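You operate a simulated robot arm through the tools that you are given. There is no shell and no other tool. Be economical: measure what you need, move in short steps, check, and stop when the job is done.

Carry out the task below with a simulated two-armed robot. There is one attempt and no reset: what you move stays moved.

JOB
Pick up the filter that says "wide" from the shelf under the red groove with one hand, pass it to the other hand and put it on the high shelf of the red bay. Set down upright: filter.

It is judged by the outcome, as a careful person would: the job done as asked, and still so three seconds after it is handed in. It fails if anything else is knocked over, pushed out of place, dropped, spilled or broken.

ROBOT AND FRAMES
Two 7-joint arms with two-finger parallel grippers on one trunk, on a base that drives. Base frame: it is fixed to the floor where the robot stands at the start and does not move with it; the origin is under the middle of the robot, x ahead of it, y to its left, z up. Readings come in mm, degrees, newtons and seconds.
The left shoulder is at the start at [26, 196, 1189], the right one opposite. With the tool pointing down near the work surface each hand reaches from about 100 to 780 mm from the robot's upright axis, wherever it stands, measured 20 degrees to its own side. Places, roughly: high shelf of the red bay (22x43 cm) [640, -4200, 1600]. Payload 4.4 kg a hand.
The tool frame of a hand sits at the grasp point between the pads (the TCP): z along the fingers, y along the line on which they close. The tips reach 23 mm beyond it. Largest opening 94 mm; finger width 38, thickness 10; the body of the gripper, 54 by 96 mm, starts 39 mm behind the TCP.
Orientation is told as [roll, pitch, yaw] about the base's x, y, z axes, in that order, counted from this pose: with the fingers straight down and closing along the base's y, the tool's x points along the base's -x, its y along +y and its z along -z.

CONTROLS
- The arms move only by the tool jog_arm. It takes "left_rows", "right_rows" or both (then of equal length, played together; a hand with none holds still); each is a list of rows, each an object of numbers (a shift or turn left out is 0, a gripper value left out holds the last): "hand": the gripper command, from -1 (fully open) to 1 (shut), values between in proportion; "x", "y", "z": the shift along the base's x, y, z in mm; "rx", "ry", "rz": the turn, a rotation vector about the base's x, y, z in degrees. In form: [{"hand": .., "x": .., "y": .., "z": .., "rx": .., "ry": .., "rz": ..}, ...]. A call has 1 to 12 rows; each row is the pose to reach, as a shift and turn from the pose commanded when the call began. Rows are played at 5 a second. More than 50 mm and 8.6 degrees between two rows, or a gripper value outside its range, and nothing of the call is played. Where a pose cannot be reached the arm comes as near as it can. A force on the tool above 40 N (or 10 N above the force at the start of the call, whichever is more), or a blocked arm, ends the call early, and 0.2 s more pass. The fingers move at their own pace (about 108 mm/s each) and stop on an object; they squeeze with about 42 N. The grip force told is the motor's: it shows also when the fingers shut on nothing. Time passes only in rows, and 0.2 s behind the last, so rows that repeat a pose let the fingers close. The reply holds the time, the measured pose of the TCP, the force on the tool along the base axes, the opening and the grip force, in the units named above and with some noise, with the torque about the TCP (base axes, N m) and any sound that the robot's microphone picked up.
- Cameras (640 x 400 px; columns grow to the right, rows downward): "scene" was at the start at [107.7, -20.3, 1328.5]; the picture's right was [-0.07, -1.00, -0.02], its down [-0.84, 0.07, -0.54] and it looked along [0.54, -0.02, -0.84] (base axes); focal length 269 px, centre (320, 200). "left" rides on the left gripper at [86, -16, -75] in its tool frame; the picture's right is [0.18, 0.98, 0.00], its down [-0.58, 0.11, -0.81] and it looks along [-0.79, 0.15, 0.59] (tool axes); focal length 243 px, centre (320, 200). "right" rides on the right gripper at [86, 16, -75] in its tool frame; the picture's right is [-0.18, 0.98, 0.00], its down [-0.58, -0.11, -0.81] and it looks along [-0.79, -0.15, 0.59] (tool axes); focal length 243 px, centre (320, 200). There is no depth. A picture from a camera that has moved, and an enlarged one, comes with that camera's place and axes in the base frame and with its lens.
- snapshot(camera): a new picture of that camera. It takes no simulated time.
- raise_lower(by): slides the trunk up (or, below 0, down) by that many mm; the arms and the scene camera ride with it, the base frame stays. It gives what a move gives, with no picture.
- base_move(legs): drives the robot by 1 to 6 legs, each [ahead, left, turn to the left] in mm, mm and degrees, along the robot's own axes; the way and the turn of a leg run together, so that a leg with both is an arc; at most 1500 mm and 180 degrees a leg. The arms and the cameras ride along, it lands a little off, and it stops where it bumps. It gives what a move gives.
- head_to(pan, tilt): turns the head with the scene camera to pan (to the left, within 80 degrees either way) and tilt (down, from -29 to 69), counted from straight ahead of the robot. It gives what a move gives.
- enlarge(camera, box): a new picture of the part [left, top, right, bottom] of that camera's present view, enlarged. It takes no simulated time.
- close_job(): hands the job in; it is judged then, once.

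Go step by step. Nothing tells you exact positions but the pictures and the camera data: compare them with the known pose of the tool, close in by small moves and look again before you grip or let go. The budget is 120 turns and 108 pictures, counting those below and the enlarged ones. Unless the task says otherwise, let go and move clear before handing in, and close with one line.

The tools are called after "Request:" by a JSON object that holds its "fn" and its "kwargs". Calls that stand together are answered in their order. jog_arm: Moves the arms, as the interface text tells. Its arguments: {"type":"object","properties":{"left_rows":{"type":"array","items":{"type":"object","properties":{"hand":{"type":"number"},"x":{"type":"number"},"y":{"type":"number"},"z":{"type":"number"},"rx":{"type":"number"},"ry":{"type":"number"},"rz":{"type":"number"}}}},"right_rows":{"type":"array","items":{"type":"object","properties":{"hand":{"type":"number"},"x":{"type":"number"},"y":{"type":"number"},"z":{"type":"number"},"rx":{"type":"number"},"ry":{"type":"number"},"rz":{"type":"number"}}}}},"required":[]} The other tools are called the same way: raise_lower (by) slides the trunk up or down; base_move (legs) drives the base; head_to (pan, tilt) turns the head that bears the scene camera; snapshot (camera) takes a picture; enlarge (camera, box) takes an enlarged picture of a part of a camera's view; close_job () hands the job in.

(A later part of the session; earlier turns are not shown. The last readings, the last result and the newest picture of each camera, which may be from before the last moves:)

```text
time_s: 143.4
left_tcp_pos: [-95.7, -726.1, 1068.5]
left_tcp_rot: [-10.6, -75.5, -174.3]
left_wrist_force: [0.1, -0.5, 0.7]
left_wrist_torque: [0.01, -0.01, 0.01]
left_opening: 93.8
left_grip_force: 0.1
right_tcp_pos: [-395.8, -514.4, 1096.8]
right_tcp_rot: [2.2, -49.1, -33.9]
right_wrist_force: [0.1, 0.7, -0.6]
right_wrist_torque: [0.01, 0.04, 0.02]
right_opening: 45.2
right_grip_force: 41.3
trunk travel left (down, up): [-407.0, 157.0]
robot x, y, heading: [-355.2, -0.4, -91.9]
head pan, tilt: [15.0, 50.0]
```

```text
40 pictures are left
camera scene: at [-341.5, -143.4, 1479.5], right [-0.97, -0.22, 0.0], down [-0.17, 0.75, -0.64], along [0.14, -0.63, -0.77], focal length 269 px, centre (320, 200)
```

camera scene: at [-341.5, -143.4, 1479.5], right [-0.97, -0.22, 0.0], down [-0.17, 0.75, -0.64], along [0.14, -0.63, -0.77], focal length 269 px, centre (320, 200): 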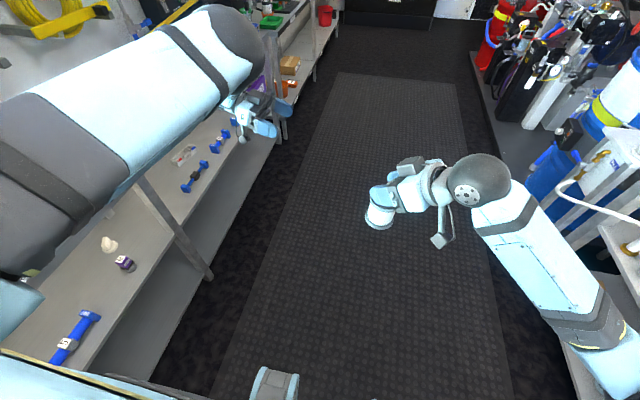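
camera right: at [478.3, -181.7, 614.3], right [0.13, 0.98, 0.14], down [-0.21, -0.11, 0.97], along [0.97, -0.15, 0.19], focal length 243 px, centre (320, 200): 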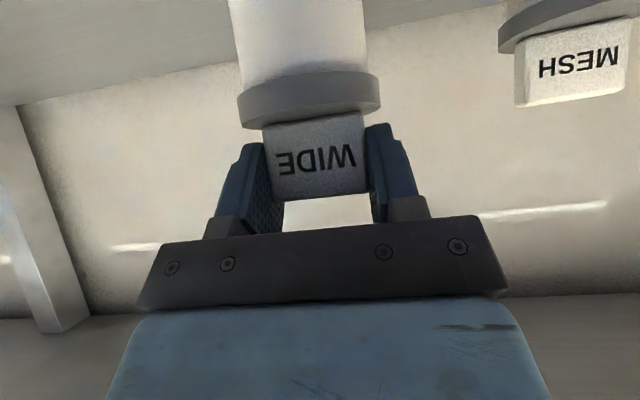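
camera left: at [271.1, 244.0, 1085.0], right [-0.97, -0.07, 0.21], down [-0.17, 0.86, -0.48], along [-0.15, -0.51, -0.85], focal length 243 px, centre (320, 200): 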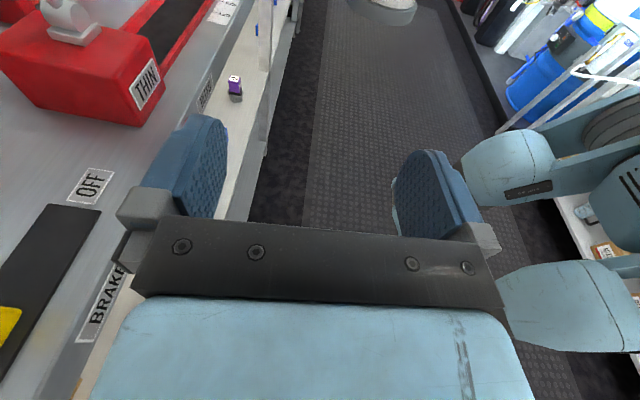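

Now it is natural and tracking. I roll the left hand about its finger axis (two quarter turns) so its camera ends on top, for placing on a shelf later.

Request:
{"fn": "jog_arm", "kwargs": {"left_rows": [{"rx": -7.9, "ry": 0.7, "rz": -2.0}, {"rx": -15.8, "ry": 1.5, "rz": -4.0}, {"rx": -23.7, "ry": 2.2, "rz": -6.0}, {"rx": -31.6, "ry": 2.9, "rz": -8.0}, {"rx": -39.5, "ry": 3.6, "rz": -10.0}, {"rx": -47.4, "ry": 4.4, "rz": -12.1}, {"rx": -55.3, "ry": 5.1, "rz": -14.1}, {"rx": -63.2, "ry": 5.8, "rz": -16.1}, {"rx": -71.1, "ry": 6.6, "rz": -18.1}, {"rx": -79, "ry": 7.3, "rz": -20.1}, {"rx": -86.9, "ry": 8.0, "rz": -22.1}]}}

Request:
{"fn": "jog_arm", "kwargs": {"left_rows": [{"rx": -7.9, "ry": 0.7, "rz": -2.0}, {"rx": -15.8, "ry": 1.5, "rz": -4.0}, {"rx": -23.7, "ry": 2.2, "rz": -6.0}, {"rx": -31.6, "ry": 2.9, "rz": -8.0}, {"rx": -39.5, "ry": 3.6, "rz": -10.0}, {"rx": -47.4, "ry": 4.4, "rz": -12.1}, {"rx": -55.3, "ry": 5.1, "rz": -14.1}, {"rx": -63.2, "ry": 5.8, "rz": -16.1}, {"rx": -71.1, "ry": 6.6, "rz": -18.1}, {"rx": -79, "ry": 7.3, "rz": -20.1}, {"rx": -86.9, "ry": 8.0, "rz": -22.1}]}}

Request:
{"fn": "snapshot", "kwargs": {"camera": "left"}}

Request:
{"fn": "snapshot", "kwargs": {"camera": "scene"}}

```text
time_s: 145.8
left_tcp_pos: [-103.0, -797.9, 1046.7]
left_tcp_rot: [73.8, -28.5, 93.0]
left_wrist_force: [-0.2, 0.5, 0.0]
left_wrist_torque: [0.01, -0.05, 0.0]
left_opening: 93.9
left_grip_force: 0.1
left hand out of reach, approached as far as the arm can: row 5, 6, 7, 8, 9, 10, 11
right_tcp_pos: [-396.3, -512.4, 1097.9]
right_tcp_rot: [2.4, -49.2, -33.9]
right_wrist_force: [0.0, 0.0, -0.3]
right_wrist_torque: [-0.01, -0.02, 0.02]
right_opening: 45.1
right_grip_force: 41.8
trunk travel left (down, up): [-407.0, 157.0]
robot x, y, heading: [-354.9, 3.7, -92.0]
head pan, tilt: [15.0, 50.0]
```

```text
time_s: 148.4
left_tcp_pos: [-73.2, -600.6, 1222.5]
left_tcp_rot: [84.1, 32.9, 80.0]
left_wrist_force: [-0.6, 0.0, 0.4]
left_wrist_torque: [-0.03, -0.02, 0.0]
left_opening: 94.1
left_grip_force: 0.1
left hand out of reach, approached as far as the arm can: row 3, 4, 5, 6, 7, 8, 9, 10, 11
right_tcp_pos: [-397.0, -510.8, 1098.4]
right_tcp_rot: [2.2, -49.2, -33.9]
right_wrist_force: [-0.6, -1.0, 0.3]
right_wrist_torque: [0.0, -0.04, 0.02]
right_opening: 45.4
right_grip_force: 41.6
trunk travel left (down, up): [-407.0, 157.0]
robot x, y, heading: [-362.6, 1.0, -92.1]
head pan, tilt: [15.0, 50.0]
stopped in row 11 (left hand): the arm was blocked; the commanded pose is now the measured one
```

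```text
39 pictures are left
camera left: at [-13.2, -689.9, 1262.5], right [-0.03, 0.39, 0.92], down [0.88, 0.44, -0.16], along [-0.47, 0.81, -0.36], focal length 243 px, centre (320, 200)
```

left: 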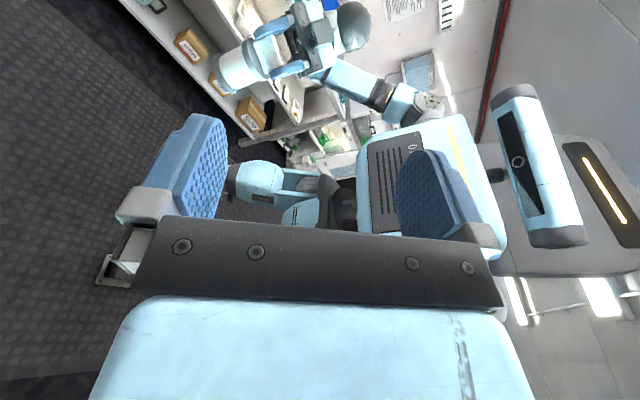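

```text
38 pictures are left
camera scene: at [-342.9, -140.3, 1479.9], right [-0.97, -0.22, 0.0], down [-0.17, 0.75, -0.64], along [0.14, -0.63, -0.76], focal length 269 px, centre (320, 200)
```

scene: 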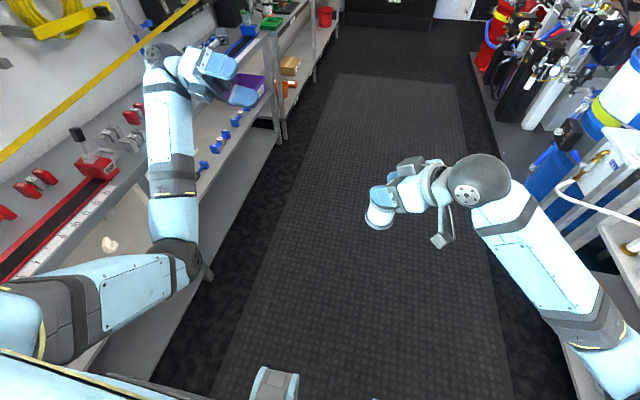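

The arm changed to a more open posture; about 57° of roll remain until the camera is on top. I continue that roll gently while moving the hand lower and forward.

Request:
{"fn": "jog_arm", "kwargs": {"left_rows": [{"rx": -6, "z": -10, "y": -10}, {"rx": -12, "z": -20, "y": -20}, {"rx": -18, "z": -30, "y": -30}, {"rx": -24, "z": -40, "y": -40}, {"rx": -30, "z": -50, "y": -50}, {"rx": -36, "z": -60, "y": -60}, {"rx": -42, "z": -70, "y": -70}, {"rx": -48, "z": -80, "y": -80}, {"rx": -56, "z": -90, "y": -90}]}}

Request:
{"fn": "snapshot", "kwargs": {"camera": "scene"}}

```text
time_s: 150.4
left_tcp_pos: [-100.3, -400.9, 1435.2]
left_tcp_rot: [28.4, 80.3, 28.8]
left_wrist_force: [0.8, 0.1, 1.1]
left_wrist_torque: [0.04, 0.02, -0.03]
left_opening: 94.1
left_grip_force: 0.0
left hand out of reach, approached as far as the arm can: row 1, 2, 3, 4, 5, 6, 7, 8, 9
right_tcp_pos: [-396.4, -513.8, 1097.8]
right_tcp_rot: [2.3, -49.2, -34.0]
right_wrist_force: [-0.3, 0.4, -1.6]
right_wrist_torque: [-0.01, -0.01, 0.02]
right_opening: 45.2
right_grip_force: 41.9
trunk travel left (down, up): [-407.0, 157.0]
robot x, y, heading: [-360.6, -1.7, -91.9]
head pan, tilt: [15.0, 50.0]
```

```text
37 pictures are left
camera scene: at [-342.5, -142.8, 1479.5], right [-0.97, -0.22, 0.0], down [-0.17, 0.75, -0.64], along [0.14, -0.63, -0.77], focal length 269 px, centre (320, 200)
```

scene: 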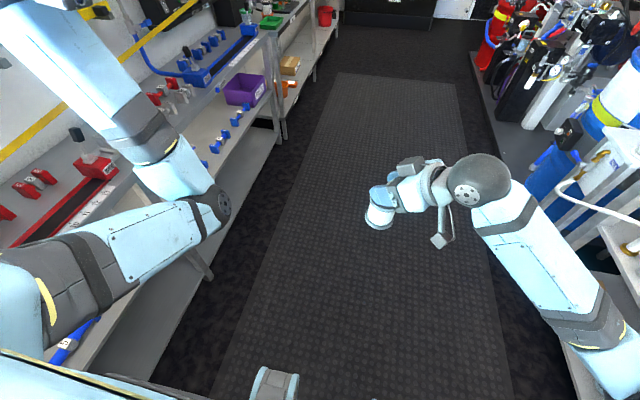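

The orientation is now as wanted (fingers right, camera up) but the hand sits high. I move it toward the robot's centre at this height and see if it tracks.

Request:
{"fn": "jog_arm", "kwargs": {"left_rows": [{"x": 0, "y": 0}, {"x": -15, "y": -15}, {"x": -30, "y": -30}, {"x": -45, "y": -45}, {"x": -60, "y": -60}, {"x": -75, "y": -75}]}}

Request:
{"fn": "snapshot", "kwargs": {"camera": "scene"}}

```text
time_s: 151.8
left_tcp_pos: [-134.4, -413.8, 1448.4]
left_tcp_rot: [29.9, 80.0, 30.3]
left_wrist_force: [-0.1, -1.0, -0.1]
left_wrist_torque: [0.0, -0.03, 0.0]
left_opening: 94.1
left_grip_force: 0.1
left hand out of reach, approached as far as the arm can: row 2, 3, 4, 5, 6
right_tcp_pos: [-397.2, -513.8, 1097.3]
right_tcp_rot: [2.3, -49.1, -34.0]
right_wrist_force: [-0.6, 0.2, -1.0]
right_wrist_torque: [-0.02, 0.01, 0.01]
right_opening: 45.1
right_grip_force: 42.0
trunk travel left (down, up): [-407.0, 157.0]
robot x, y, heading: [-354.5, 0.6, -91.9]
head pan, tilt: [15.0, 50.0]
```

```text
36 pictures are left
camera scene: at [-342.2, -143.3, 1479.5], right [-0.97, -0.22, 0.0], down [-0.17, 0.75, -0.64], along [0.14, -0.63, -0.77], focal length 269 px, centre (320, 200)
```

scene: 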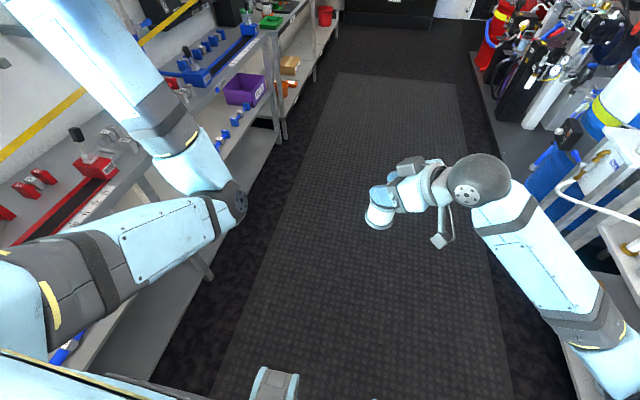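

Rolling fully is wrist-limited, so I return the left hand to the natural pose (camera below) that tracked well near [-95, -726, 1068]; that works for placing near a shelf's front edge.

Request:
{"fn": "jog_arm", "kwargs": {"left_rows": [{"rx": 8, "rz": 1.2, "x": 4}, {"rx": 16, "rz": 2.4, "x": 8}, {"rx": 24, "rz": 3.6, "x": 12}, {"rx": 32, "rz": 4.8, "x": 16}, {"rx": 40, "rz": 6, "x": 20}, {"rx": 48, "rz": 7.2, "x": 24}, {"rx": 56, "rz": 8.4, "x": 28}, {"rx": 64, "rz": 9.6, "x": 32}, {"rx": 72, "rz": 10.8, "x": 36}, {"rx": 80, "rz": 12, "x": 40}, {"rx": 88, "rz": 13.2, "x": 44}]}}

Request:
{"fn": "jog_arm", "kwargs": {"left_rows": [{"rx": 8, "rz": 1.2, "z": -6}, {"rx": 16, "rz": 2.4, "z": -12}, {"rx": 24, "rz": 3.6, "z": -18}, {"rx": 32, "rz": 4.8, "z": -24}, {"rx": 40, "rz": 6, "z": -30}, {"rx": 48, "rz": 7.2, "z": -36}, {"rx": 56, "rz": 8.4, "z": -42}, {"rx": 64, "rz": 9.6, "z": -48}, {"rx": 72, "rz": 10.8, "z": -54}, {"rx": 80, "rz": 12, "z": -60}, {"rx": 88, "rz": 13.2, "z": -64}]}}

Request:
{"fn": "snapshot", "kwargs": {"camera": "scene"}}

```text
time_s: 154.2
left_tcp_pos: [-90.8, -410.9, 1447.2]
left_tcp_rot: [81.5, -3.9, 90.5]
left_wrist_force: [-0.5, 0.6, -0.8]
left_wrist_torque: [-0.06, -0.03, -0.03]
left_opening: 94.1
left_grip_force: 0.1
right_tcp_pos: [-395.6, -513.9, 1096.5]
right_tcp_rot: [2.1, -49.1, -33.9]
right_wrist_force: [-0.1, -0.4, -0.7]
right_wrist_torque: [-0.03, -0.01, 0.04]
right_opening: 45.1
right_grip_force: 41.7
trunk travel left (down, up): [-407.0, 157.0]
robot x, y, heading: [-357.0, 1.9, -92.1]
head pan, tilt: [15.0, 50.0]
```

```text
time_s: 156.6
left_tcp_pos: [-90.5, -409.2, 1385.6]
left_tcp_rot: [-19.1, -81.1, -160.7]
left_wrist_force: [-0.2, -0.2, -0.1]
left_wrist_torque: [-0.01, 0.02, -0.01]
left_opening: 94.0
left_grip_force: 0.0
right_tcp_pos: [-396.4, -512.9, 1096.8]
right_tcp_rot: [2.3, -49.1, -34.1]
right_wrist_force: [0.0, 0.1, -0.9]
right_wrist_torque: [-0.01, -0.01, -0.02]
right_opening: 45.1
right_grip_force: 42.3
trunk travel left (down, up): [-407.0, 157.0]
robot x, y, heading: [-358.0, -2.7, -92.0]
head pan, tilt: [15.0, 50.0]
```

```text
35 pictures are left
camera scene: at [-341.9, -143.3, 1479.5], right [-0.97, -0.22, 0.0], down [-0.17, 0.75, -0.64], along [0.14, -0.63, -0.77], focal length 269 px, centre (320, 200)
```

scene: 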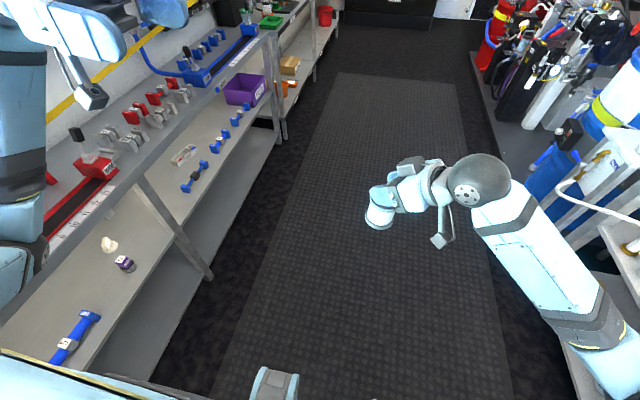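

The left hand now tracks perfectly again with fingers pointing right. I bring it down and inward to the hand-over area.

Request:
{"fn": "jog_arm", "kwargs": {"left_rows": [{"x": -10, "y": -25, "z": -30}, {"x": -20, "y": -50, "z": -60}, {"x": -30, "y": -75, "z": -90}, {"x": -40, "y": -100, "z": -120}, {"x": -50, "y": -125, "z": -150}, {"x": -60, "y": -150, "z": -180}, {"x": -70, "y": -175, "z": -210}, {"x": -80, "y": -190, "z": -240}]}}

Request:
{"fn": "snapshot", "kwargs": {"camera": "scene"}}

```text
time_s: 158.4
left_tcp_pos: [-169.3, -601.4, 1147.4]
left_tcp_rot: [-18.3, -81.2, -161.5]
left_wrist_force: [0.0, -0.1, 0.2]
left_wrist_torque: [0.03, 0.02, 0.0]
left_opening: 94.3
left_grip_force: 0.0
right_tcp_pos: [-398.0, -514.9, 1096.9]
right_tcp_rot: [2.5, -49.1, -34.1]
right_wrist_force: [0.3, -0.6, -0.8]
right_wrist_torque: [-0.01, 0.0, 0.04]
right_opening: 45.1
right_grip_force: 42.1
trunk travel left (down, up): [-407.0, 157.0]
robot x, y, heading: [-359.7, -1.0, -91.9]
head pan, tilt: [15.0, 50.0]
```

```text
34 pictures are left
camera scene: at [-342.2, -143.9, 1479.5], right [-0.97, -0.22, 0.0], down [-0.17, 0.75, -0.64], along [0.14, -0.63, -0.77], focal length 269 px, centre (320, 200)
```

scene: 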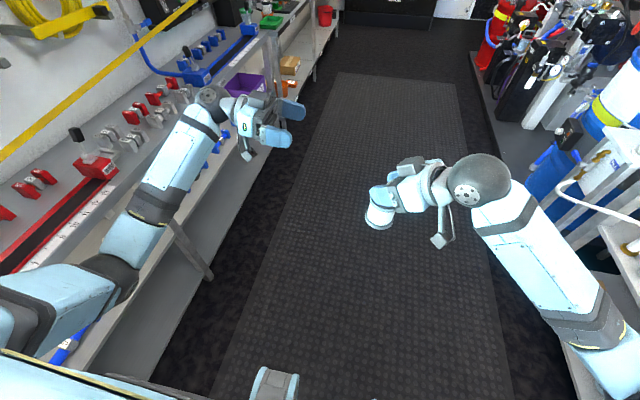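

Now a clean mirrored posture. I bring both hands toward the meeting point, stopping with a gap.

Request:
{"fn": "jog_arm", "kwargs": {"left_rows": [{"x": -10, "y": 8, "z": -15}, {"x": -20, "y": 16, "z": -30}, {"x": -30, "y": 24, "z": -45}, {"x": -38, "y": 32, "z": -60}, {"x": -46, "y": 41, "z": -75}], "right_rows": [{"hand": 1, "x": 13, "y": -9, "z": 9}, {"x": 26, "y": -18, "z": 18}, {"x": 40, "y": -27, "z": 27}, {"x": 54, "y": -36, "z": 36}, {"x": 68, "y": -46, "z": 43}]}}

Request:
{"fn": "snapshot", "kwargs": {"camera": "left"}}

Request:
{"fn": "enlarge", "kwargs": {"camera": "scene", "box": [200, 60, 520, 260]}}

```text
time_s: 159.6
left_tcp_pos: [-213.9, -558.2, 1068.6]
left_tcp_rot: [-18.3, -81.0, -161.5]
left_wrist_force: [0.0, 0.1, -0.3]
left_wrist_torque: [-0.04, 0.02, 0.01]
left_opening: 93.9
left_grip_force: 0.0
right_tcp_pos: [-327.5, -559.4, 1141.3]
right_tcp_rot: [2.4, -49.0, -34.0]
right_wrist_force: [0.0, -0.6, -0.4]
right_wrist_torque: [0.0, 0.0, 0.02]
right_opening: 45.4
right_grip_force: 42.2
trunk travel left (down, up): [-407.0, 157.0]
robot x, y, heading: [-357.9, 0.8, -92.1]
head pan, tilt: [15.0, 50.0]
```

```text
33 pictures are left
camera left: at [-128.1, -538.1, 994.6], right [0.03, -0.97, -0.23], down [0.71, -0.14, 0.69], along [-0.7, -0.19, 0.69], focal length 243 px, centre (320, 200)
```

left: 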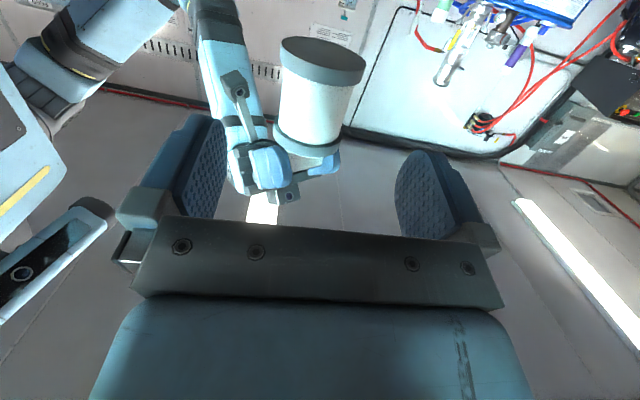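

```text
2.00 times, centred on (360, 160) of scene
camera zoom: at [-341.3, -143.4, 1479.5], right [-0.97, -0.22, 0.0], down [-0.17, 0.75, -0.64], along [0.14, -0.63, -0.77], focal length 539 px, centre (240, 280)
```

zoom: 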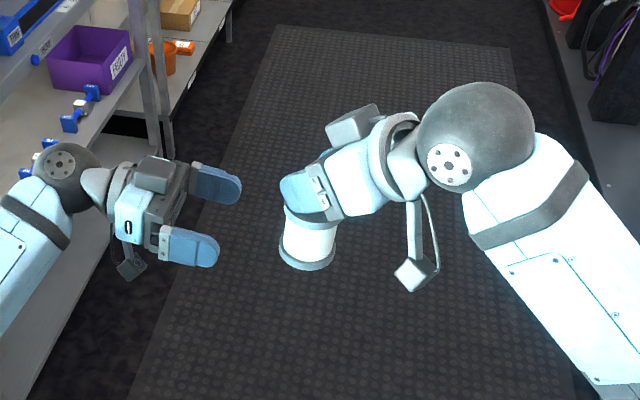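

The filter is nicely lined up: body centre ≈[-328, -560, 1078]. I approach with the left hand in two steps.

Request:
{"fn": "jog_arm", "kwargs": {"left_rows": [{"x": -20, "z": 4, "y": -1}, {"x": -40, "z": 9, "y": -2}, {"x": -60, "z": 9, "y": -2}, {"x": -75, "z": 9, "y": -2}]}}

Request:
{"fn": "snapshot", "kwargs": {"camera": "left"}}

Request:
{"fn": "enlarge", "kwargs": {"camera": "scene", "box": [240, 100, 480, 250]}}

```text
time_s: 160.6
left_tcp_pos: [-292.0, -559.2, 1079.4]
left_tcp_rot: [-18.6, -81.1, -161.2]
left_wrist_force: [0.2, -0.3, -0.2]
left_wrist_torque: [0.0, -0.02, 0.0]
left_opening: 94.1
left_grip_force: 0.0
right_tcp_pos: [-327.5, -559.4, 1140.8]
right_tcp_rot: [2.3, -49.1, -34.0]
right_wrist_force: [-0.3, 0.7, -0.1]
right_wrist_torque: [-0.01, -0.01, -0.02]
right_opening: 45.4
right_grip_force: 42.2
trunk travel left (down, up): [-407.0, 157.0]
robot x, y, heading: [-356.2, 3.2, -91.9]
head pan, tilt: [15.0, 50.0]
```

```text
31 pictures are left
camera left: at [-205.9, -539.2, 1004.6], right [0.03, -0.97, -0.23], down [0.71, -0.14, 0.69], along [-0.7, -0.19, 0.69], focal length 243 px, centre (320, 200)
```

left: 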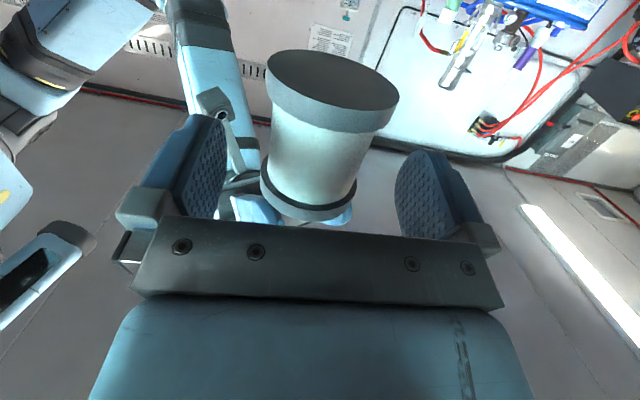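

```text
2.67 times, centred on (360, 175) of scene
camera zoom: at [-342.3, -143.4, 1479.5], right [-0.97, -0.22, 0.0], down [-0.17, 0.75, -0.64], along [0.14, -0.63, -0.77], focal length 718 px, centre (213, 267)
```

zoom: 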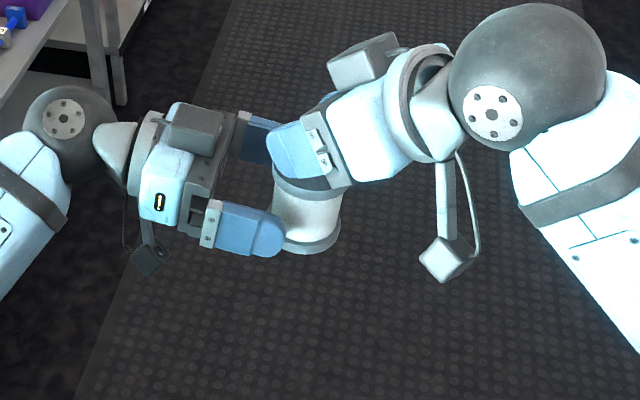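

Well aligned. Final 30 mm, with a check before closing.

Request:
{"fn": "jog_arm", "kwargs": {"left_rows": [{"x": -10}, {"x": -20, "z": -1}, {"x": -30, "z": -2}]}}

Request:
{"fn": "snapshot", "kwargs": {"camera": "left"}}

```text
time_s: 161.4
left_tcp_pos: [-321.4, -561.2, 1077.1]
left_tcp_rot: [-18.3, -81.1, -161.7]
left_wrist_force: [-0.6, 0.2, 0.5]
left_wrist_torque: [0.0, 0.01, 0.0]
left_opening: 93.9
left_grip_force: 0.0
right_tcp_pos: [-327.9, -559.7, 1141.3]
right_tcp_rot: [2.4, -49.2, -34.0]
right_wrist_force: [-0.2, 0.8, 0.3]
right_wrist_torque: [-0.02, -0.02, 0.02]
right_opening: 45.1
right_grip_force: 42.1
trunk travel left (down, up): [-407.0, 157.0]
robot x, y, heading: [-359.7, 2.1, -92.0]
head pan, tilt: [15.0, 50.0]
```

```text
29 pictures are left
camera left: at [-235.8, -540.9, 1002.2], right [0.03, -0.97, -0.23], down [0.71, -0.14, 0.69], along [-0.7, -0.19, 0.69], focal length 243 px, centre (320, 200)
```

left: 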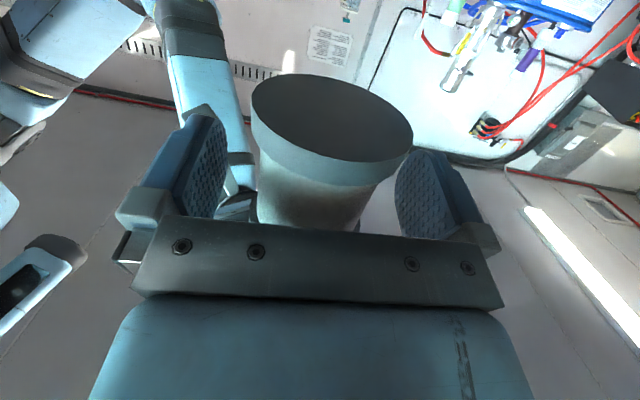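

The body is between the left pads. I close the left gripper while the right one still holds.

Request:
{"fn": "jog_arm", "kwargs": {"left_rows": [{"hand": -0.2, "y": 1}, {"hand": 0.1, "y": 1}, {"hand": 0.4, "y": 1}, {"hand": 1, "y": 1}, {"hand": 1, "y": 1}, {"hand": 1, "y": 1}]}}

Request:
{"fn": "enlarge", "kwargs": {"camera": "scene", "box": [240, 100, 480, 250]}}

```text
time_s: 162.8
left_tcp_pos: [-321.0, -559.3, 1076.8]
left_tcp_rot: [-18.2, -81.1, -161.6]
left_wrist_force: [-6.1, 15.0, 1.3]
left_wrist_torque: [-1.57, -0.12, 0.17]
left_opening: 61.2
left_grip_force: 42.1
right_tcp_pos: [-328.3, -558.2, 1140.8]
right_tcp_rot: [2.3, -49.3, -34.0]
right_wrist_force: [5.9, -14.2, -2.3]
right_wrist_torque: [0.64, -0.28, -0.26]
right_opening: 45.1
right_grip_force: 42.1
trunk travel left (down, up): [-407.0, 157.0]
robot x, y, heading: [-357.2, -1.5, -92.1]
head pan, tilt: [15.0, 50.0]
```

```text
2.67 times, centred on (360, 175) of scene
camera zoom: at [-342.0, -143.4, 1479.5], right [-0.97, -0.22, 0.0], down [-0.17, 0.75, -0.64], along [0.14, -0.63, -0.77], focal length 718 px, centre (213, 267)
```

zoom: 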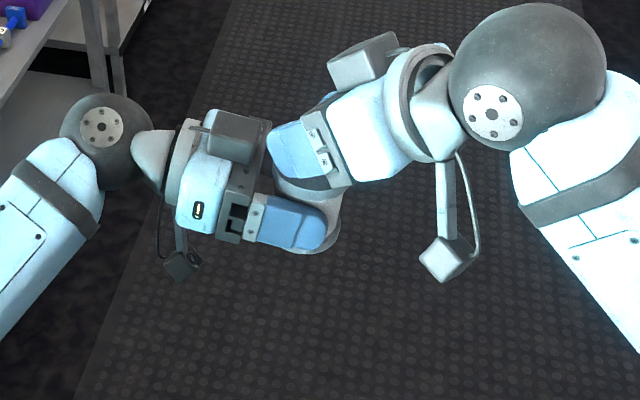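

The left opened at 61 mm, so a pad catches a flange rather than the body because of its 8° slope. I reopen, level the left fingers and straighten the filter by 2°, then re-grip.

Request:
{"fn": "jog_arm", "kwargs": {"left_rows": [{"hand": -0.3}, {"hand": -1}, {"hand": -1}]}}

Request:
{"fn": "jog_arm", "kwargs": {"left_rows": [{"hand": -1, "ry": 4}, {"ry": 8}, {"ry": 8.4}, {"ry": 8.4}], "right_rows": [{"hand": 1, "rx": -0.3, "ry": 0.9, "rz": -0.8}, {"rx": -0.66, "ry": 1.77, "rz": -1.7}, {"rx": -0.66, "ry": 1.77, "rz": -1.7}, {"rx": -0.66, "ry": 1.77, "rz": -1.7}]}}

Request:
{"fn": "snapshot", "kwargs": {"camera": "left"}}

```text
time_s: 163.6
left_tcp_pos: [-321.2, -561.4, 1076.8]
left_tcp_rot: [-18.4, -81.1, -161.4]
left_wrist_force: [0.4, 1.1, 0.2]
left_wrist_torque: [-0.01, 0.0, -0.01]
left_opening: 94.0
left_grip_force: 0.0
right_tcp_pos: [-327.6, -558.9, 1141.4]
right_tcp_rot: [2.2, -49.1, -34.1]
right_wrist_force: [0.2, 0.7, -0.7]
right_wrist_torque: [0.0, -0.03, -0.02]
right_opening: 45.4
right_grip_force: 42.1
trunk travel left (down, up): [-407.0, 157.0]
robot x, y, heading: [-356.5, -1.9, -92.2]
head pan, tilt: [15.0, 50.0]
```

```text
time_s: 164.6
left_tcp_pos: [-321.6, -558.8, 1076.3]
left_tcp_rot: [-89.9, -87.1, -90.2]
left_wrist_force: [-0.7, -0.1, -0.1]
left_wrist_torque: [0.0, 0.01, -0.03]
left_opening: 93.8
left_grip_force: 0.0
right_tcp_pos: [-327.3, -560.4, 1139.6]
right_tcp_rot: [0.0, -48.0, -34.0]
right_wrist_force: [0.9, -0.2, -0.5]
right_wrist_torque: [0.0, 0.0, -0.03]
right_opening: 45.2
right_grip_force: 42.0
trunk travel left (down, up): [-407.0, 157.0]
robot x, y, heading: [-357.3, 2.9, -92.1]
head pan, tilt: [15.0, 50.0]
```

```text
27 pictures are left
camera left: at [-247.5, -539.7, 990.6], right [0.0, -0.97, -0.23], down [0.81, -0.14, 0.58], along [-0.59, -0.19, 0.78], focal length 243 px, centre (320, 200)
```

left: 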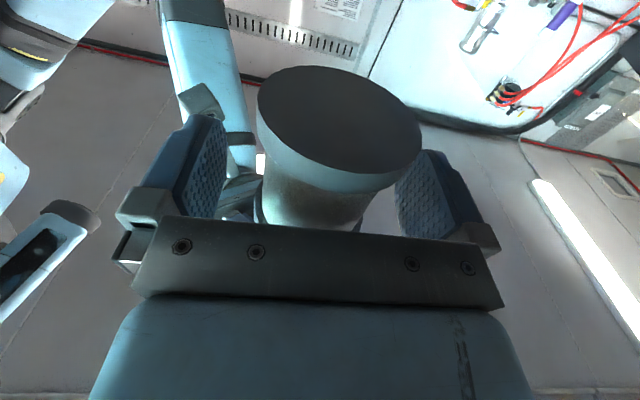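

The gap between flanges (about 40 mm) barely fits the 38 mm pads. I level the roll, lower 3 mm to the body's centre and try again; an opening near 51 means the body is held.

Request:
{"fn": "jog_arm", "kwargs": {"left_rows": [{"rx": -1.5, "z": -1.5, "x": -2}, {"rx": -2.9, "z": -3, "x": -4}, {"rx": -2.9, "z": -3, "x": -4}]}}

Request:
{"fn": "jog_arm", "kwargs": {"left_rows": [{"hand": -0.2}, {"hand": 0.1}, {"hand": 0.4}, {"hand": 1}, {"hand": 1}, {"hand": 1}]}}

```text
time_s: 165.4
left_tcp_pos: [-324.6, -560.4, 1074.6]
left_tcp_rot: [77.9, -89.9, 102.3]
left_wrist_force: [0.0, 0.0, 0.3]
left_wrist_torque: [0.01, 0.02, -0.01]
left_opening: 93.9
left_grip_force: 0.0
right_tcp_pos: [-327.7, -559.0, 1139.5]
right_tcp_rot: [0.0, -48.0, -34.0]
right_wrist_force: [0.5, -0.3, -1.1]
right_wrist_torque: [-0.06, 0.0, 0.01]
right_opening: 45.1
right_grip_force: 41.9
trunk travel left (down, up): [-407.0, 157.0]
robot x, y, heading: [-353.7, 1.5, -92.1]
head pan, tilt: [15.0, 50.0]
```

```text
time_s: 166.8
left_tcp_pos: [-325.0, -560.0, 1073.6]
left_tcp_rot: [68.4, -89.8, 111.7]
left_wrist_force: [-0.9, -5.8, -0.6]
left_wrist_torque: [0.32, 0.02, 0.31]
left_opening: 60.3
left_grip_force: 41.8
right_tcp_pos: [-327.3, -558.9, 1139.5]
right_tcp_rot: [0.0, -48.0, -33.9]
right_wrist_force: [1.5, 5.3, -0.8]
right_wrist_torque: [0.06, -0.09, -0.28]
right_opening: 45.3
right_grip_force: 41.5
trunk travel left (down, up): [-407.0, 157.0]
robot x, y, heading: [-356.0, -1.8, -92.1]
head pan, tilt: [15.0, 50.0]
```

The opening is 60 mm with little force, so the pads bear on the flange diameter. For a solid hold I shift 10 mm up so the pads cover the whole top flange near the centre of mass, and re-grip.

Request:
{"fn": "jog_arm", "kwargs": {"left_rows": [{"hand": -0.3}, {"hand": -1}, {"hand": -1, "z": 5, "y": 1}, {"z": 10, "y": 1}, {"z": 10, "y": 1, "hand": -0.2}, {"hand": 0.1, "z": 10, "y": 1}, {"hand": 0.4, "z": 10, "y": 1}, {"hand": 1, "z": 10, "y": 1}, {"hand": 1, "z": 10, "y": 1}, {"hand": 1, "z": 10, "y": 1}]}}

Request:
{"fn": "enlarge", "kwargs": {"camera": "scene", "box": [240, 100, 480, 250]}}

```text
time_s: 169.0
left_tcp_pos: [-325.5, -560.0, 1082.3]
left_tcp_rot: [56.6, -90.0, 123.5]
left_wrist_force: [2.2, -24.2, -2.5]
left_wrist_torque: [0.76, 0.01, 0.28]
left_opening: 59.6
left_grip_force: 42.0
right_tcp_pos: [-326.8, -559.1, 1139.9]
right_tcp_rot: [0.1, -48.0, -34.0]
right_wrist_force: [-2.3, 23.9, 2.0]
right_wrist_torque: [0.58, 0.12, -0.2]
right_opening: 45.1
right_grip_force: 41.9
trunk travel left (down, up): [-407.0, 157.0]
robot x, y, heading: [-356.5, -0.1, -91.9]
head pan, tilt: [15.0, 50.0]
```

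```text
2.67 times, centred on (360, 175) of scene
camera zoom: at [-342.0, -143.4, 1479.5], right [-0.97, -0.22, 0.0], down [-0.17, 0.75, -0.64], along [0.14, -0.63, -0.77], focal length 718 px, centre (213, 267)
```

zoom: 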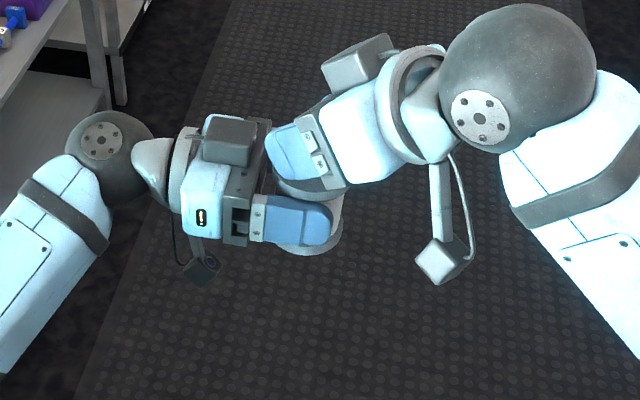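

Held. I relieve the small sideways preload, then open the right hand only partly and withdraw it along its own finger direction.

Request:
{"fn": "jog_arm", "kwargs": {"left_rows": [{"hand": 1, "y": -1.5}, {"y": -1.5}]}}

Request:
{"fn": "jog_arm", "kwargs": {"right_rows": [{"hand": 0.0}, {"hand": -0.4}, {"hand": -0.4}]}}

Request:
{"fn": "enlarge", "kwargs": {"camera": "scene", "box": [240, 100, 480, 250]}}

```text
time_s: 169.6
left_tcp_pos: [-324.7, -559.3, 1082.4]
left_tcp_rot: [68.3, -89.9, 111.7]
left_wrist_force: [2.6, -17.7, -3.7]
left_wrist_torque: [0.47, 0.08, 0.24]
left_opening: 59.9
left_grip_force: 42.1
right_tcp_pos: [-327.0, -560.3, 1140.5]
right_tcp_rot: [0.0, -48.2, -34.0]
right_wrist_force: [-3.7, 18.7, 3.0]
right_wrist_torque: [0.53, 0.07, -0.23]
right_opening: 45.4
right_grip_force: 42.3
trunk travel left (down, up): [-407.0, 157.0]
robot x, y, heading: [-361.6, -3.4, -92.1]
head pan, tilt: [15.0, 50.0]
```

```text
time_s: 170.4
left_tcp_pos: [-326.0, -559.3, 1082.6]
left_tcp_rot: [73.6, -89.9, 106.2]
left_wrist_force: [-0.1, -0.3, 0.5]
left_wrist_torque: [-0.02, -0.01, 0.0]
left_opening: 60.1
left_grip_force: 41.6
right_tcp_pos: [-327.6, -559.1, 1140.5]
right_tcp_rot: [0.0, -48.0, -34.0]
right_wrist_force: [0.2, -0.2, -0.6]
right_wrist_torque: [0.01, 0.0, 0.01]
right_opening: 65.9
right_grip_force: 0.0
trunk travel left (down, up): [-407.0, 157.0]
robot x, y, heading: [-357.4, -1.9, -92.3]
head pan, tilt: [15.0, 50.0]
```

```text
2.67 times, centred on (360, 175) of scene
camera zoom: at [-342.0, -143.4, 1479.5], right [-0.97, -0.22, 0.0], down [-0.17, 0.75, -0.64], along [0.14, -0.63, -0.77], focal length 718 px, centre (213, 267)
```

zoom: 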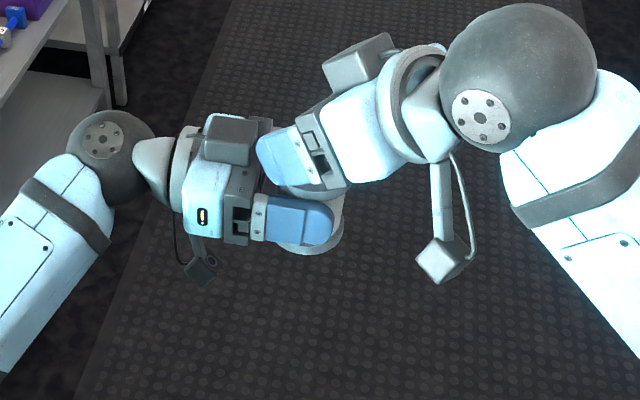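

Released; the left hand holds the filter. I withdraw the right hand.

Request:
{"fn": "jog_arm", "kwargs": {"right_rows": [{"x": -12, "y": 8, "z": 13}, {"x": -25, "y": 17, "z": 27}, {"x": -37, "y": 25, "z": 40}, {"x": -49, "y": 33, "z": 54}, {"x": -62, "y": 42, "z": 67}, {"x": -80, "y": 55, "z": 80}, {"x": -110, "y": 70, "z": 80}, {"x": -140, "y": 90, "z": 70}]}}

Request:
{"fn": "snapshot", "kwargs": {"camera": "scene"}}

```text
time_s: 172.2
left_tcp_pos: [-327.1, -559.1, 1084.1]
left_tcp_rot: [55.0, -89.8, 124.9]
left_wrist_force: [0.4, -0.4, -0.4]
left_wrist_torque: [0.02, -0.02, 0.0]
left_opening: 59.9
left_grip_force: 42.5
right_tcp_pos: [-472.4, -469.2, 1212.0]
right_tcp_rot: [0.0, -48.1, -34.0]
right_wrist_force: [-0.3, -0.1, -0.3]
right_wrist_torque: [-0.03, 0.02, -0.01]
right_opening: 65.8
right_grip_force: 0.1
trunk travel left (down, up): [-407.0, 157.0]
robot x, y, heading: [-356.1, -0.1, -92.0]
head pan, tilt: [15.0, 50.0]
```

```text
24 pictures are left
camera scene: at [-343.6, -142.2, 1479.7], right [-0.97, -0.22, 0.0], down [-0.17, 0.75, -0.64], along [0.14, -0.63, -0.77], focal length 269 px, centre (320, 200)
```

scene: 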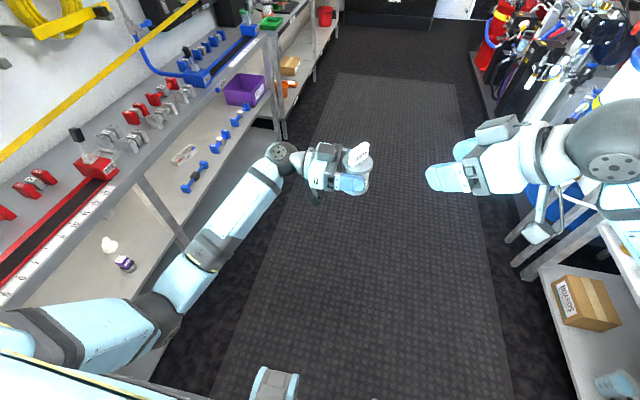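

The filter is upright in the left hand. I tuck the right hand back a bit and drive down the aisle toward the red bay.

Request:
{"fn": "jog_arm", "kwargs": {"right_rows": [{"x": 15, "y": 20, "z": -20}, {"x": 30, "y": 40, "z": -40}, {"x": 40, "y": 60, "z": -60}]}}

Request:
{"fn": "base_move", "kwargs": {"legs": [[1300, 60, 2], [1400, 0, 0]]}}

Request:
{"fn": "head_to", "kwargs": {"pan": 45, "tilt": 10}}

Request:
{"fn": "snapshot", "kwargs": {"camera": "scene"}}

```text
time_s: 173.0
left_tcp_pos: [-325.1, -559.1, 1083.2]
left_tcp_rot: [74.4, -89.9, 105.5]
left_wrist_force: [-0.1, 0.4, 0.6]
left_wrist_torque: [0.0, 0.02, 0.05]
left_opening: 59.8
left_grip_force: 41.9
right_tcp_pos: [-431.1, -409.5, 1150.6]
right_tcp_rot: [0.1, -48.1, -34.0]
right_wrist_force: [-0.5, -0.2, 0.0]
right_wrist_torque: [-0.02, -0.06, -0.03]
right_opening: 65.7
right_grip_force: 0.0
trunk travel left (down, up): [-407.0, 157.0]
robot x, y, heading: [-357.5, -3.9, -92.1]
head pan, tilt: [15.0, 50.0]
```

```text
time_s: 186.2
left_tcp_pos: [-240.6, -3275.3, 1083.3]
left_tcp_rot: [69.4, -89.9, 113.2]
left_wrist_force: [0.8, 0.3, 1.4]
left_wrist_torque: [-0.03, 0.0, 0.01]
left_opening: 60.0
left_grip_force: 42.0
right_tcp_pos: [-352.0, -3129.8, 1150.5]
right_tcp_rot: [0.0, -48.0, -31.4]
right_wrist_force: [0.1, 0.1, -0.7]
right_wrist_torque: [0.06, 0.02, -0.02]
right_opening: 65.8
right_grip_force: 0.2
trunk travel left (down, up): [-407.0, 157.0]
robot x, y, heading: [-298.7, -2714.6, -89.2]
head pan, tilt: [15.0, 50.0]
```

```text
time_s: 187.2
left_tcp_pos: [-239.7, -3274.8, 1084.3]
left_tcp_rot: [72.1, -89.9, 110.5]
left_wrist_force: [0.2, -0.2, 0.7]
left_wrist_torque: [-0.05, -0.01, 0.0]
left_opening: 59.8
left_grip_force: 42.0
right_tcp_pos: [-351.6, -3128.8, 1150.7]
right_tcp_rot: [-0.1, -48.1, -31.4]
right_wrist_force: [-0.3, -0.5, -1.0]
right_wrist_torque: [-0.01, -0.01, 0.02]
right_opening: 66.1
right_grip_force: 0.0
trunk travel left (down, up): [-407.0, 157.0]
robot x, y, heading: [-297.1, -2718.0, -89.5]
head pan, tilt: [45.0, 10.0]
```

```text
23 pictures are left
camera scene: at [-230.2, -2850.2, 1541.3], right [-0.7, -0.71, 0.0], down [-0.12, 0.12, -0.98], along [0.7, -0.69, -0.17], focal length 269 px, centre (320, 200)
```

scene: 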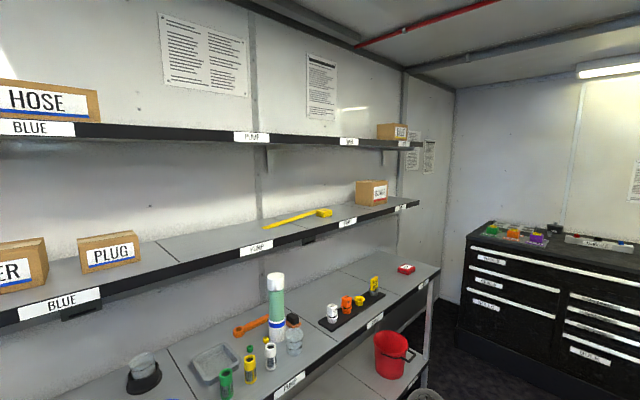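

There are labelled wall shelves. I enlarge the labels to find the red bay.

Request:
{"fn": "enlarge", "kwargs": {"camera": "scene", "box": [220, 100, 440, 260]}}

```text
2.50 times, centred on (330, 180) of scene
camera zoom: at [-230.2, -2850.2, 1541.3], right [-0.7, -0.71, 0.0], down [-0.12, 0.12, -0.98], along [0.7, -0.69, -0.17], focal length 673 px, centre (295, 250)
```

zoom: 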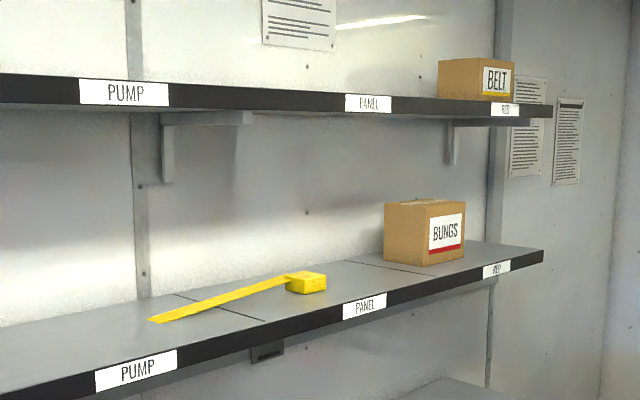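

The bays run BLUE, PUMP, PANEL and last RED, with a BELT box already on its high shelf. I drive closer, staying away from the bench, and turn to face it.

Request:
{"fn": "base_move", "kwargs": {"legs": [[1250, -150, 0], [0, 0, 90]]}}

Request:
{"fn": "raise_lower", "kwargs": {"by": 150}}

Request:
{"fn": "head_to", "kwargs": {"pan": 0, "tilt": 5}}

Request:
{"fn": "snapshot", "kwargs": {"camera": "scene"}}

```text
time_s: 197.4
left_tcp_pos: [118.1, -3966.7, 1082.1]
left_tcp_rot: [73.9, -89.9, -165.3]
left_wrist_force: [-0.8, -0.1, 0.3]
left_wrist_torque: [0.01, 0.01, -0.03]
left_opening: 59.4
left_grip_force: 42.1
right_tcp_pos: [-35.1, -4068.1, 1150.0]
right_tcp_rot: [0.0, -48.0, 54.7]
right_wrist_force: [0.4, 0.7, 0.0]
right_wrist_torque: [0.0, -0.01, -0.03]
right_opening: 66.1
right_grip_force: 0.0
trunk travel left (down, up): [-407.0, 157.0]
robot x, y, heading: [-442.5, -3986.4, -3.5]
head pan, tilt: [45.0, 10.0]
```

```text
time_s: 199.1
left_tcp_pos: [118.2, -3965.7, 1232.9]
left_tcp_rot: [69.6, -90.0, -160.9]
left_wrist_force: [0.2, -0.3, -0.1]
left_wrist_torque: [0.02, 0.01, 0.01]
left_opening: 59.7
left_grip_force: 42.1
right_tcp_pos: [-35.4, -4067.8, 1299.8]
right_tcp_rot: [0.1, -48.1, 54.7]
right_wrist_force: [-0.6, 0.0, -0.5]
right_wrist_torque: [0.01, -0.01, -0.01]
right_opening: 66.1
right_grip_force: 0.0
trunk travel left (down, up): [-557.0, 7.0]
robot x, y, heading: [-444.5, -3983.0, -3.5]
head pan, tilt: [45.0, 10.0]
```

```text
time_s: 200.2
left_tcp_pos: [117.7, -3967.2, 1232.8]
left_tcp_rot: [71.9, -90.0, -163.4]
left_wrist_force: [-0.3, 0.2, -1.1]
left_wrist_torque: [0.01, -0.03, -0.05]
left_opening: 59.7
left_grip_force: 42.0
right_tcp_pos: [-35.3, -4069.0, 1299.9]
right_tcp_rot: [-0.1, -48.1, 54.7]
right_wrist_force: [0.5, 0.4, -0.5]
right_wrist_torque: [-0.03, -0.01, 0.0]
right_opening: 65.9
right_grip_force: 0.0
trunk travel left (down, up): [-557.0, 7.0]
robot x, y, heading: [-440.7, -3984.9, -3.4]
head pan, tilt: [0.0, 5.0]
```

```text
21 pictures are left
camera scene: at [-282.6, -3995.8, 1699.4], right [-0.06, -1.0, 0.0], down [-0.09, 0.01, -1.0], along [0.99, -0.06, -0.09], focal length 269 px, centre (320, 200)
```

scene: 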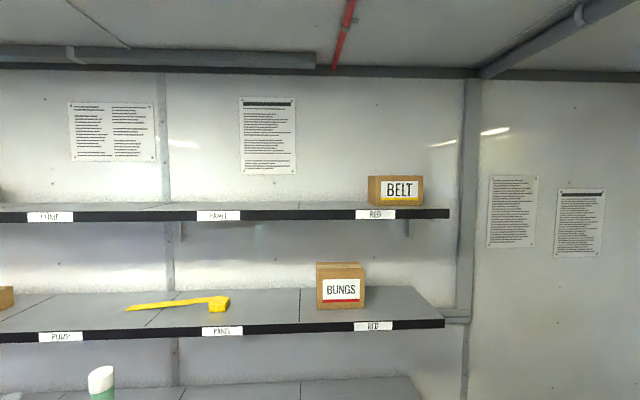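

Clear view: the high shelf's front edge is near x≈530, z≈1600, RED label at y≈-4214, and the BELT box occupies the right rear part. I enlarge to find the bay's seam.

Request:
{"fn": "enlarge", "kwargs": {"camera": "scene", "box": [240, 160, 480, 310]}}

```text
2.67 times, centred on (360, 235) of scene
camera zoom: at [-282.6, -3995.8, 1699.4], right [-0.06, -1.0, 0.0], down [-0.09, 0.01, -1.0], along [0.99, -0.06, -0.09], focal length 718 px, centre (213, 107)
```

zoom: 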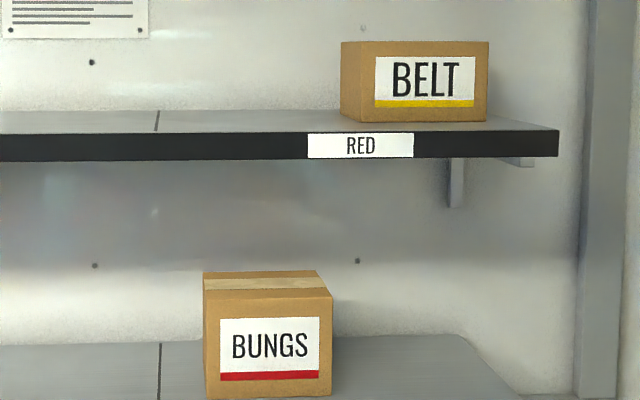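

Red bay spans y≈-3977…-4439; free space is left of the BELT box. Target: x≈590, y≈-4110. Now I turn the left fingers to point forward, keeping the filter upright and well in front of the shelves.

Request:
{"fn": "jog_arm", "kwargs": {"left_rows": [{"hand": 1, "rz": 7.5, "y": 15, "z": 5}, {"rz": 15, "y": 30, "z": 10}, {"rz": 22.5, "y": 45, "z": 15}, {"rz": 30, "y": 60, "z": 20}, {"rz": 37.5, "y": 75, "z": 25}, {"rz": 45, "y": 90, "z": 30}, {"rz": 52.5, "y": 105, "z": 35}, {"rz": 60, "y": 120, "z": 40}, {"rz": 67.5, "y": 135, "z": 45}, {"rz": 75, "y": 150, "z": 50}, {"rz": 82.5, "y": 165, "z": 55}, {"rz": 90, "y": 180, "z": 60}]}}

Request:
{"fn": "head_to", "kwargs": {"pan": 10, "tilt": 40}}

Request:
{"fn": "snapshot", "kwargs": {"camera": "scene"}}

```text
time_s: 202.8
left_tcp_pos: [119.6, -3762.0, 1287.8]
left_tcp_rot: [92.2, -82.7, -93.6]
left_wrist_force: [0.0, 0.0, -0.8]
left_wrist_torque: [0.03, 0.02, -0.01]
left_opening: 59.5
left_grip_force: 42.1
right_tcp_pos: [-35.3, -4067.4, 1300.0]
right_tcp_rot: [0.0, -47.9, 54.8]
right_wrist_force: [-0.3, 0.7, -0.3]
right_wrist_torque: [0.0, 0.03, -0.02]
right_opening: 66.3
right_grip_force: 0.1
trunk travel left (down, up): [-557.0, 7.0]
robot x, y, heading: [-444.1, -3984.6, -3.3]
head pan, tilt: [0.0, 5.0]
```

```text
time_s: 203.8
left_tcp_pos: [119.1, -3765.9, 1289.2]
left_tcp_rot: [92.0, -82.7, -93.5]
left_wrist_force: [1.8, 0.1, -0.6]
left_wrist_torque: [-0.01, 0.02, 0.01]
left_opening: 60.0
left_grip_force: 41.8
right_tcp_pos: [-35.2, -4068.7, 1299.5]
right_tcp_rot: [0.0, -48.1, 54.7]
right_wrist_force: [-0.6, 0.5, 0.0]
right_wrist_torque: [0.04, 0.03, 0.0]
right_opening: 65.9
right_grip_force: 0.0
trunk travel left (down, up): [-557.0, 7.0]
robot x, y, heading: [-440.3, -3984.8, -3.4]
head pan, tilt: [10.0, 40.0]
```

```text
19 pictures are left
camera scene: at [-289.8, -3980.5, 1643.7], right [0.11, -0.99, 0.0], down [-0.64, -0.07, -0.77], along [0.76, 0.09, -0.64], focal length 269 px, centre (320, 200)
```

scene: 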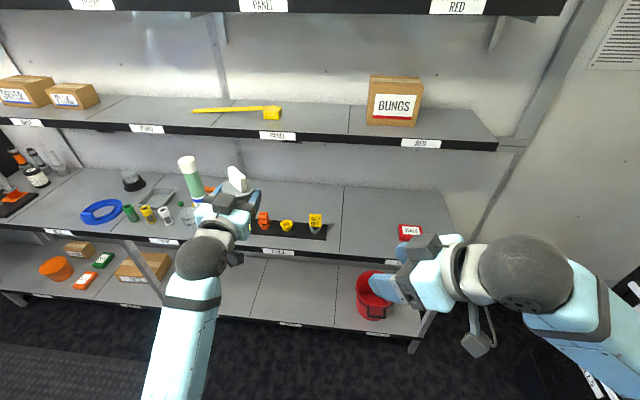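

Fingers point forward, but the hand rolled by about 7°; I correct that while raising the hand to above the high shelf level.

Request:
{"fn": "jog_arm", "kwargs": {"left_rows": [{"hand": 1, "rx": -2.5, "z": 20}, {"rx": -5, "z": 45}, {"rx": -7.3, "z": 80}, {"rx": -7.3, "z": 120}, {"rx": -7.3, "z": 160}, {"rx": -7.3, "z": 200}, {"rx": -7.3, "z": 240}, {"rx": -7.3, "z": 280}, {"rx": -7.3, "z": 320}, {"rx": -7.3, "z": 360}, {"rx": -7.3, "z": 400}]}}

Request:
{"fn": "head_to", "kwargs": {"pan": 10, "tilt": 10}}

Request:
{"fn": "snapshot", "kwargs": {"camera": "scene"}}

```text
time_s: 204.2
left_tcp_pos: [116.6, -3765.0, 1288.1]
left_tcp_rot: [78.8, -83.4, -80.4]
left_wrist_force: [0.4, -0.1, -0.4]
left_wrist_torque: [0.0, 0.03, 0.01]
left_opening: 59.9
left_grip_force: 41.7
right_tcp_pos: [-35.2, -4069.4, 1300.4]
right_tcp_rot: [0.0, -48.2, 54.8]
right_wrist_force: [-0.7, 0.3, -1.0]
right_wrist_torque: [0.03, 0.02, 0.01]
right_opening: 65.7
right_grip_force: 0.0
trunk travel left (down, up): [-557.0, 7.0]
robot x, y, heading: [-438.3, -3986.3, -3.5]
head pan, tilt: [10.0, 40.0]
stopped in row 1 (left hand): the arm was blocked; the commanded pose is now the measured one
```

```text
time_s: 205.2
left_tcp_pos: [116.7, -3765.1, 1287.7]
left_tcp_rot: [79.0, -83.4, -80.7]
left_wrist_force: [0.0, 1.0, -0.5]
left_wrist_torque: [-0.03, 0.0, -0.02]
left_opening: 59.9
left_grip_force: 41.1
right_tcp_pos: [-36.2, -4069.8, 1299.9]
right_tcp_rot: [0.0, -48.2, 54.7]
right_wrist_force: [-0.8, 0.1, -0.9]
right_wrist_torque: [-0.02, -0.01, -0.02]
right_opening: 66.0
right_grip_force: 0.1
trunk travel left (down, up): [-557.0, 7.0]
robot x, y, heading: [-441.0, -3985.6, -3.6]
head pan, tilt: [10.0, 10.0]
```

```text
18 pictures are left
camera scene: at [-281.9, -3979.7, 1691.3], right [0.11, -0.99, 0.0], down [-0.17, -0.02, -0.98], along [0.98, 0.11, -0.17], focal length 269 px, centre (320, 200)
```

scene: 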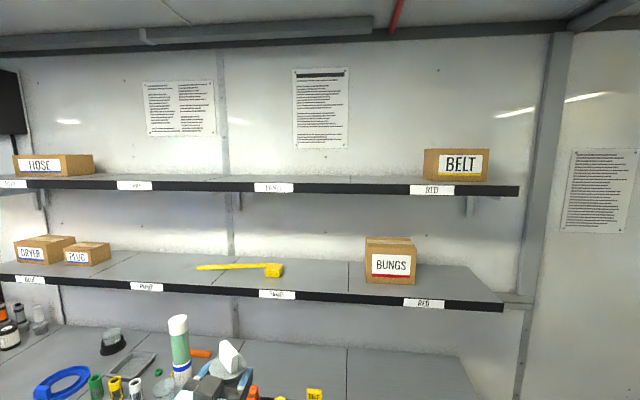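

Blocked by the elbow near the torso again; moving forward has freed it before, so I go forward and up together.

Request:
{"fn": "jog_arm", "kwargs": {"left_rows": [{"hand": 1, "x": 15}, {"x": 30, "z": 5}, {"x": 45, "z": 15}, {"x": 60, "z": 30}, {"x": 75, "z": 45}, {"x": 90, "z": 60}]}}

```text
time_s: 206.6
left_tcp_pos: [208.1, -3765.8, 1349.7]
left_tcp_rot: [78.3, -83.5, -80.2]
left_wrist_force: [0.7, -1.0, -0.2]
left_wrist_torque: [-0.01, 0.03, 0.01]
left_opening: 59.8
left_grip_force: 42.3
right_tcp_pos: [-34.1, -4070.1, 1299.0]
right_tcp_rot: [0.2, -48.0, 54.6]
right_wrist_force: [0.1, -0.9, 0.0]
right_wrist_torque: [0.0, -0.02, 0.02]
right_opening: 65.7
right_grip_force: 0.0
trunk travel left (down, up): [-557.0, 7.0]
robot x, y, heading: [-441.8, -3986.7, -3.8]
head pan, tilt: [10.0, 10.0]
```

It tracks. I continue upward while removing the roll.

Request:
{"fn": "jog_arm", "kwargs": {"left_rows": [{"hand": 1, "z": 20, "rx": -1}, {"z": 45, "rx": -2}, {"z": 75, "rx": -3}, {"z": 105, "rx": -4}, {"z": 135, "rx": -5}, {"z": 165, "rx": -6}, {"z": 195, "rx": -6.4}, {"z": 225, "rx": -6.4}, {"z": 255, "rx": -6.4}, {"z": 285, "rx": -6.4}, {"z": 315, "rx": -6.4}, {"z": 345, "rx": -6.4}]}}

Request:
{"fn": "snapshot", "kwargs": {"camera": "scene"}}

```text
time_s: 209.2
left_tcp_pos: [203.7, -3767.4, 1693.4]
left_tcp_rot: [0.8, -88.9, -2.6]
left_wrist_force: [0.8, 0.9, -0.6]
left_wrist_torque: [-0.02, -0.01, 0.03]
left_opening: 59.8
left_grip_force: 42.1
right_tcp_pos: [-35.5, -4069.3, 1300.0]
right_tcp_rot: [0.0, -48.2, 54.7]
right_wrist_force: [-0.3, -0.3, 0.3]
right_wrist_torque: [0.0, 0.01, 0.01]
right_opening: 65.5
right_grip_force: 0.0
trunk travel left (down, up): [-557.0, 7.0]
robot x, y, heading: [-442.2, -3985.3, -3.4]
head pan, tilt: [10.0, 10.0]
```

```text
17 pictures are left
camera scene: at [-282.4, -3980.3, 1691.3], right [0.11, -0.99, 0.0], down [-0.17, -0.02, -0.98], along [0.98, 0.11, -0.17], focal length 269 px, centre (320, 200)
```

scene: 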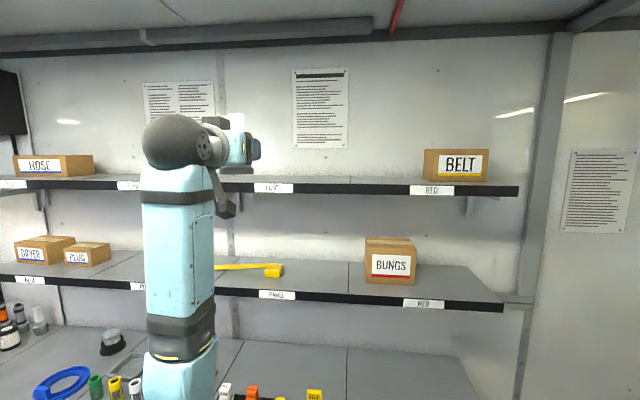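

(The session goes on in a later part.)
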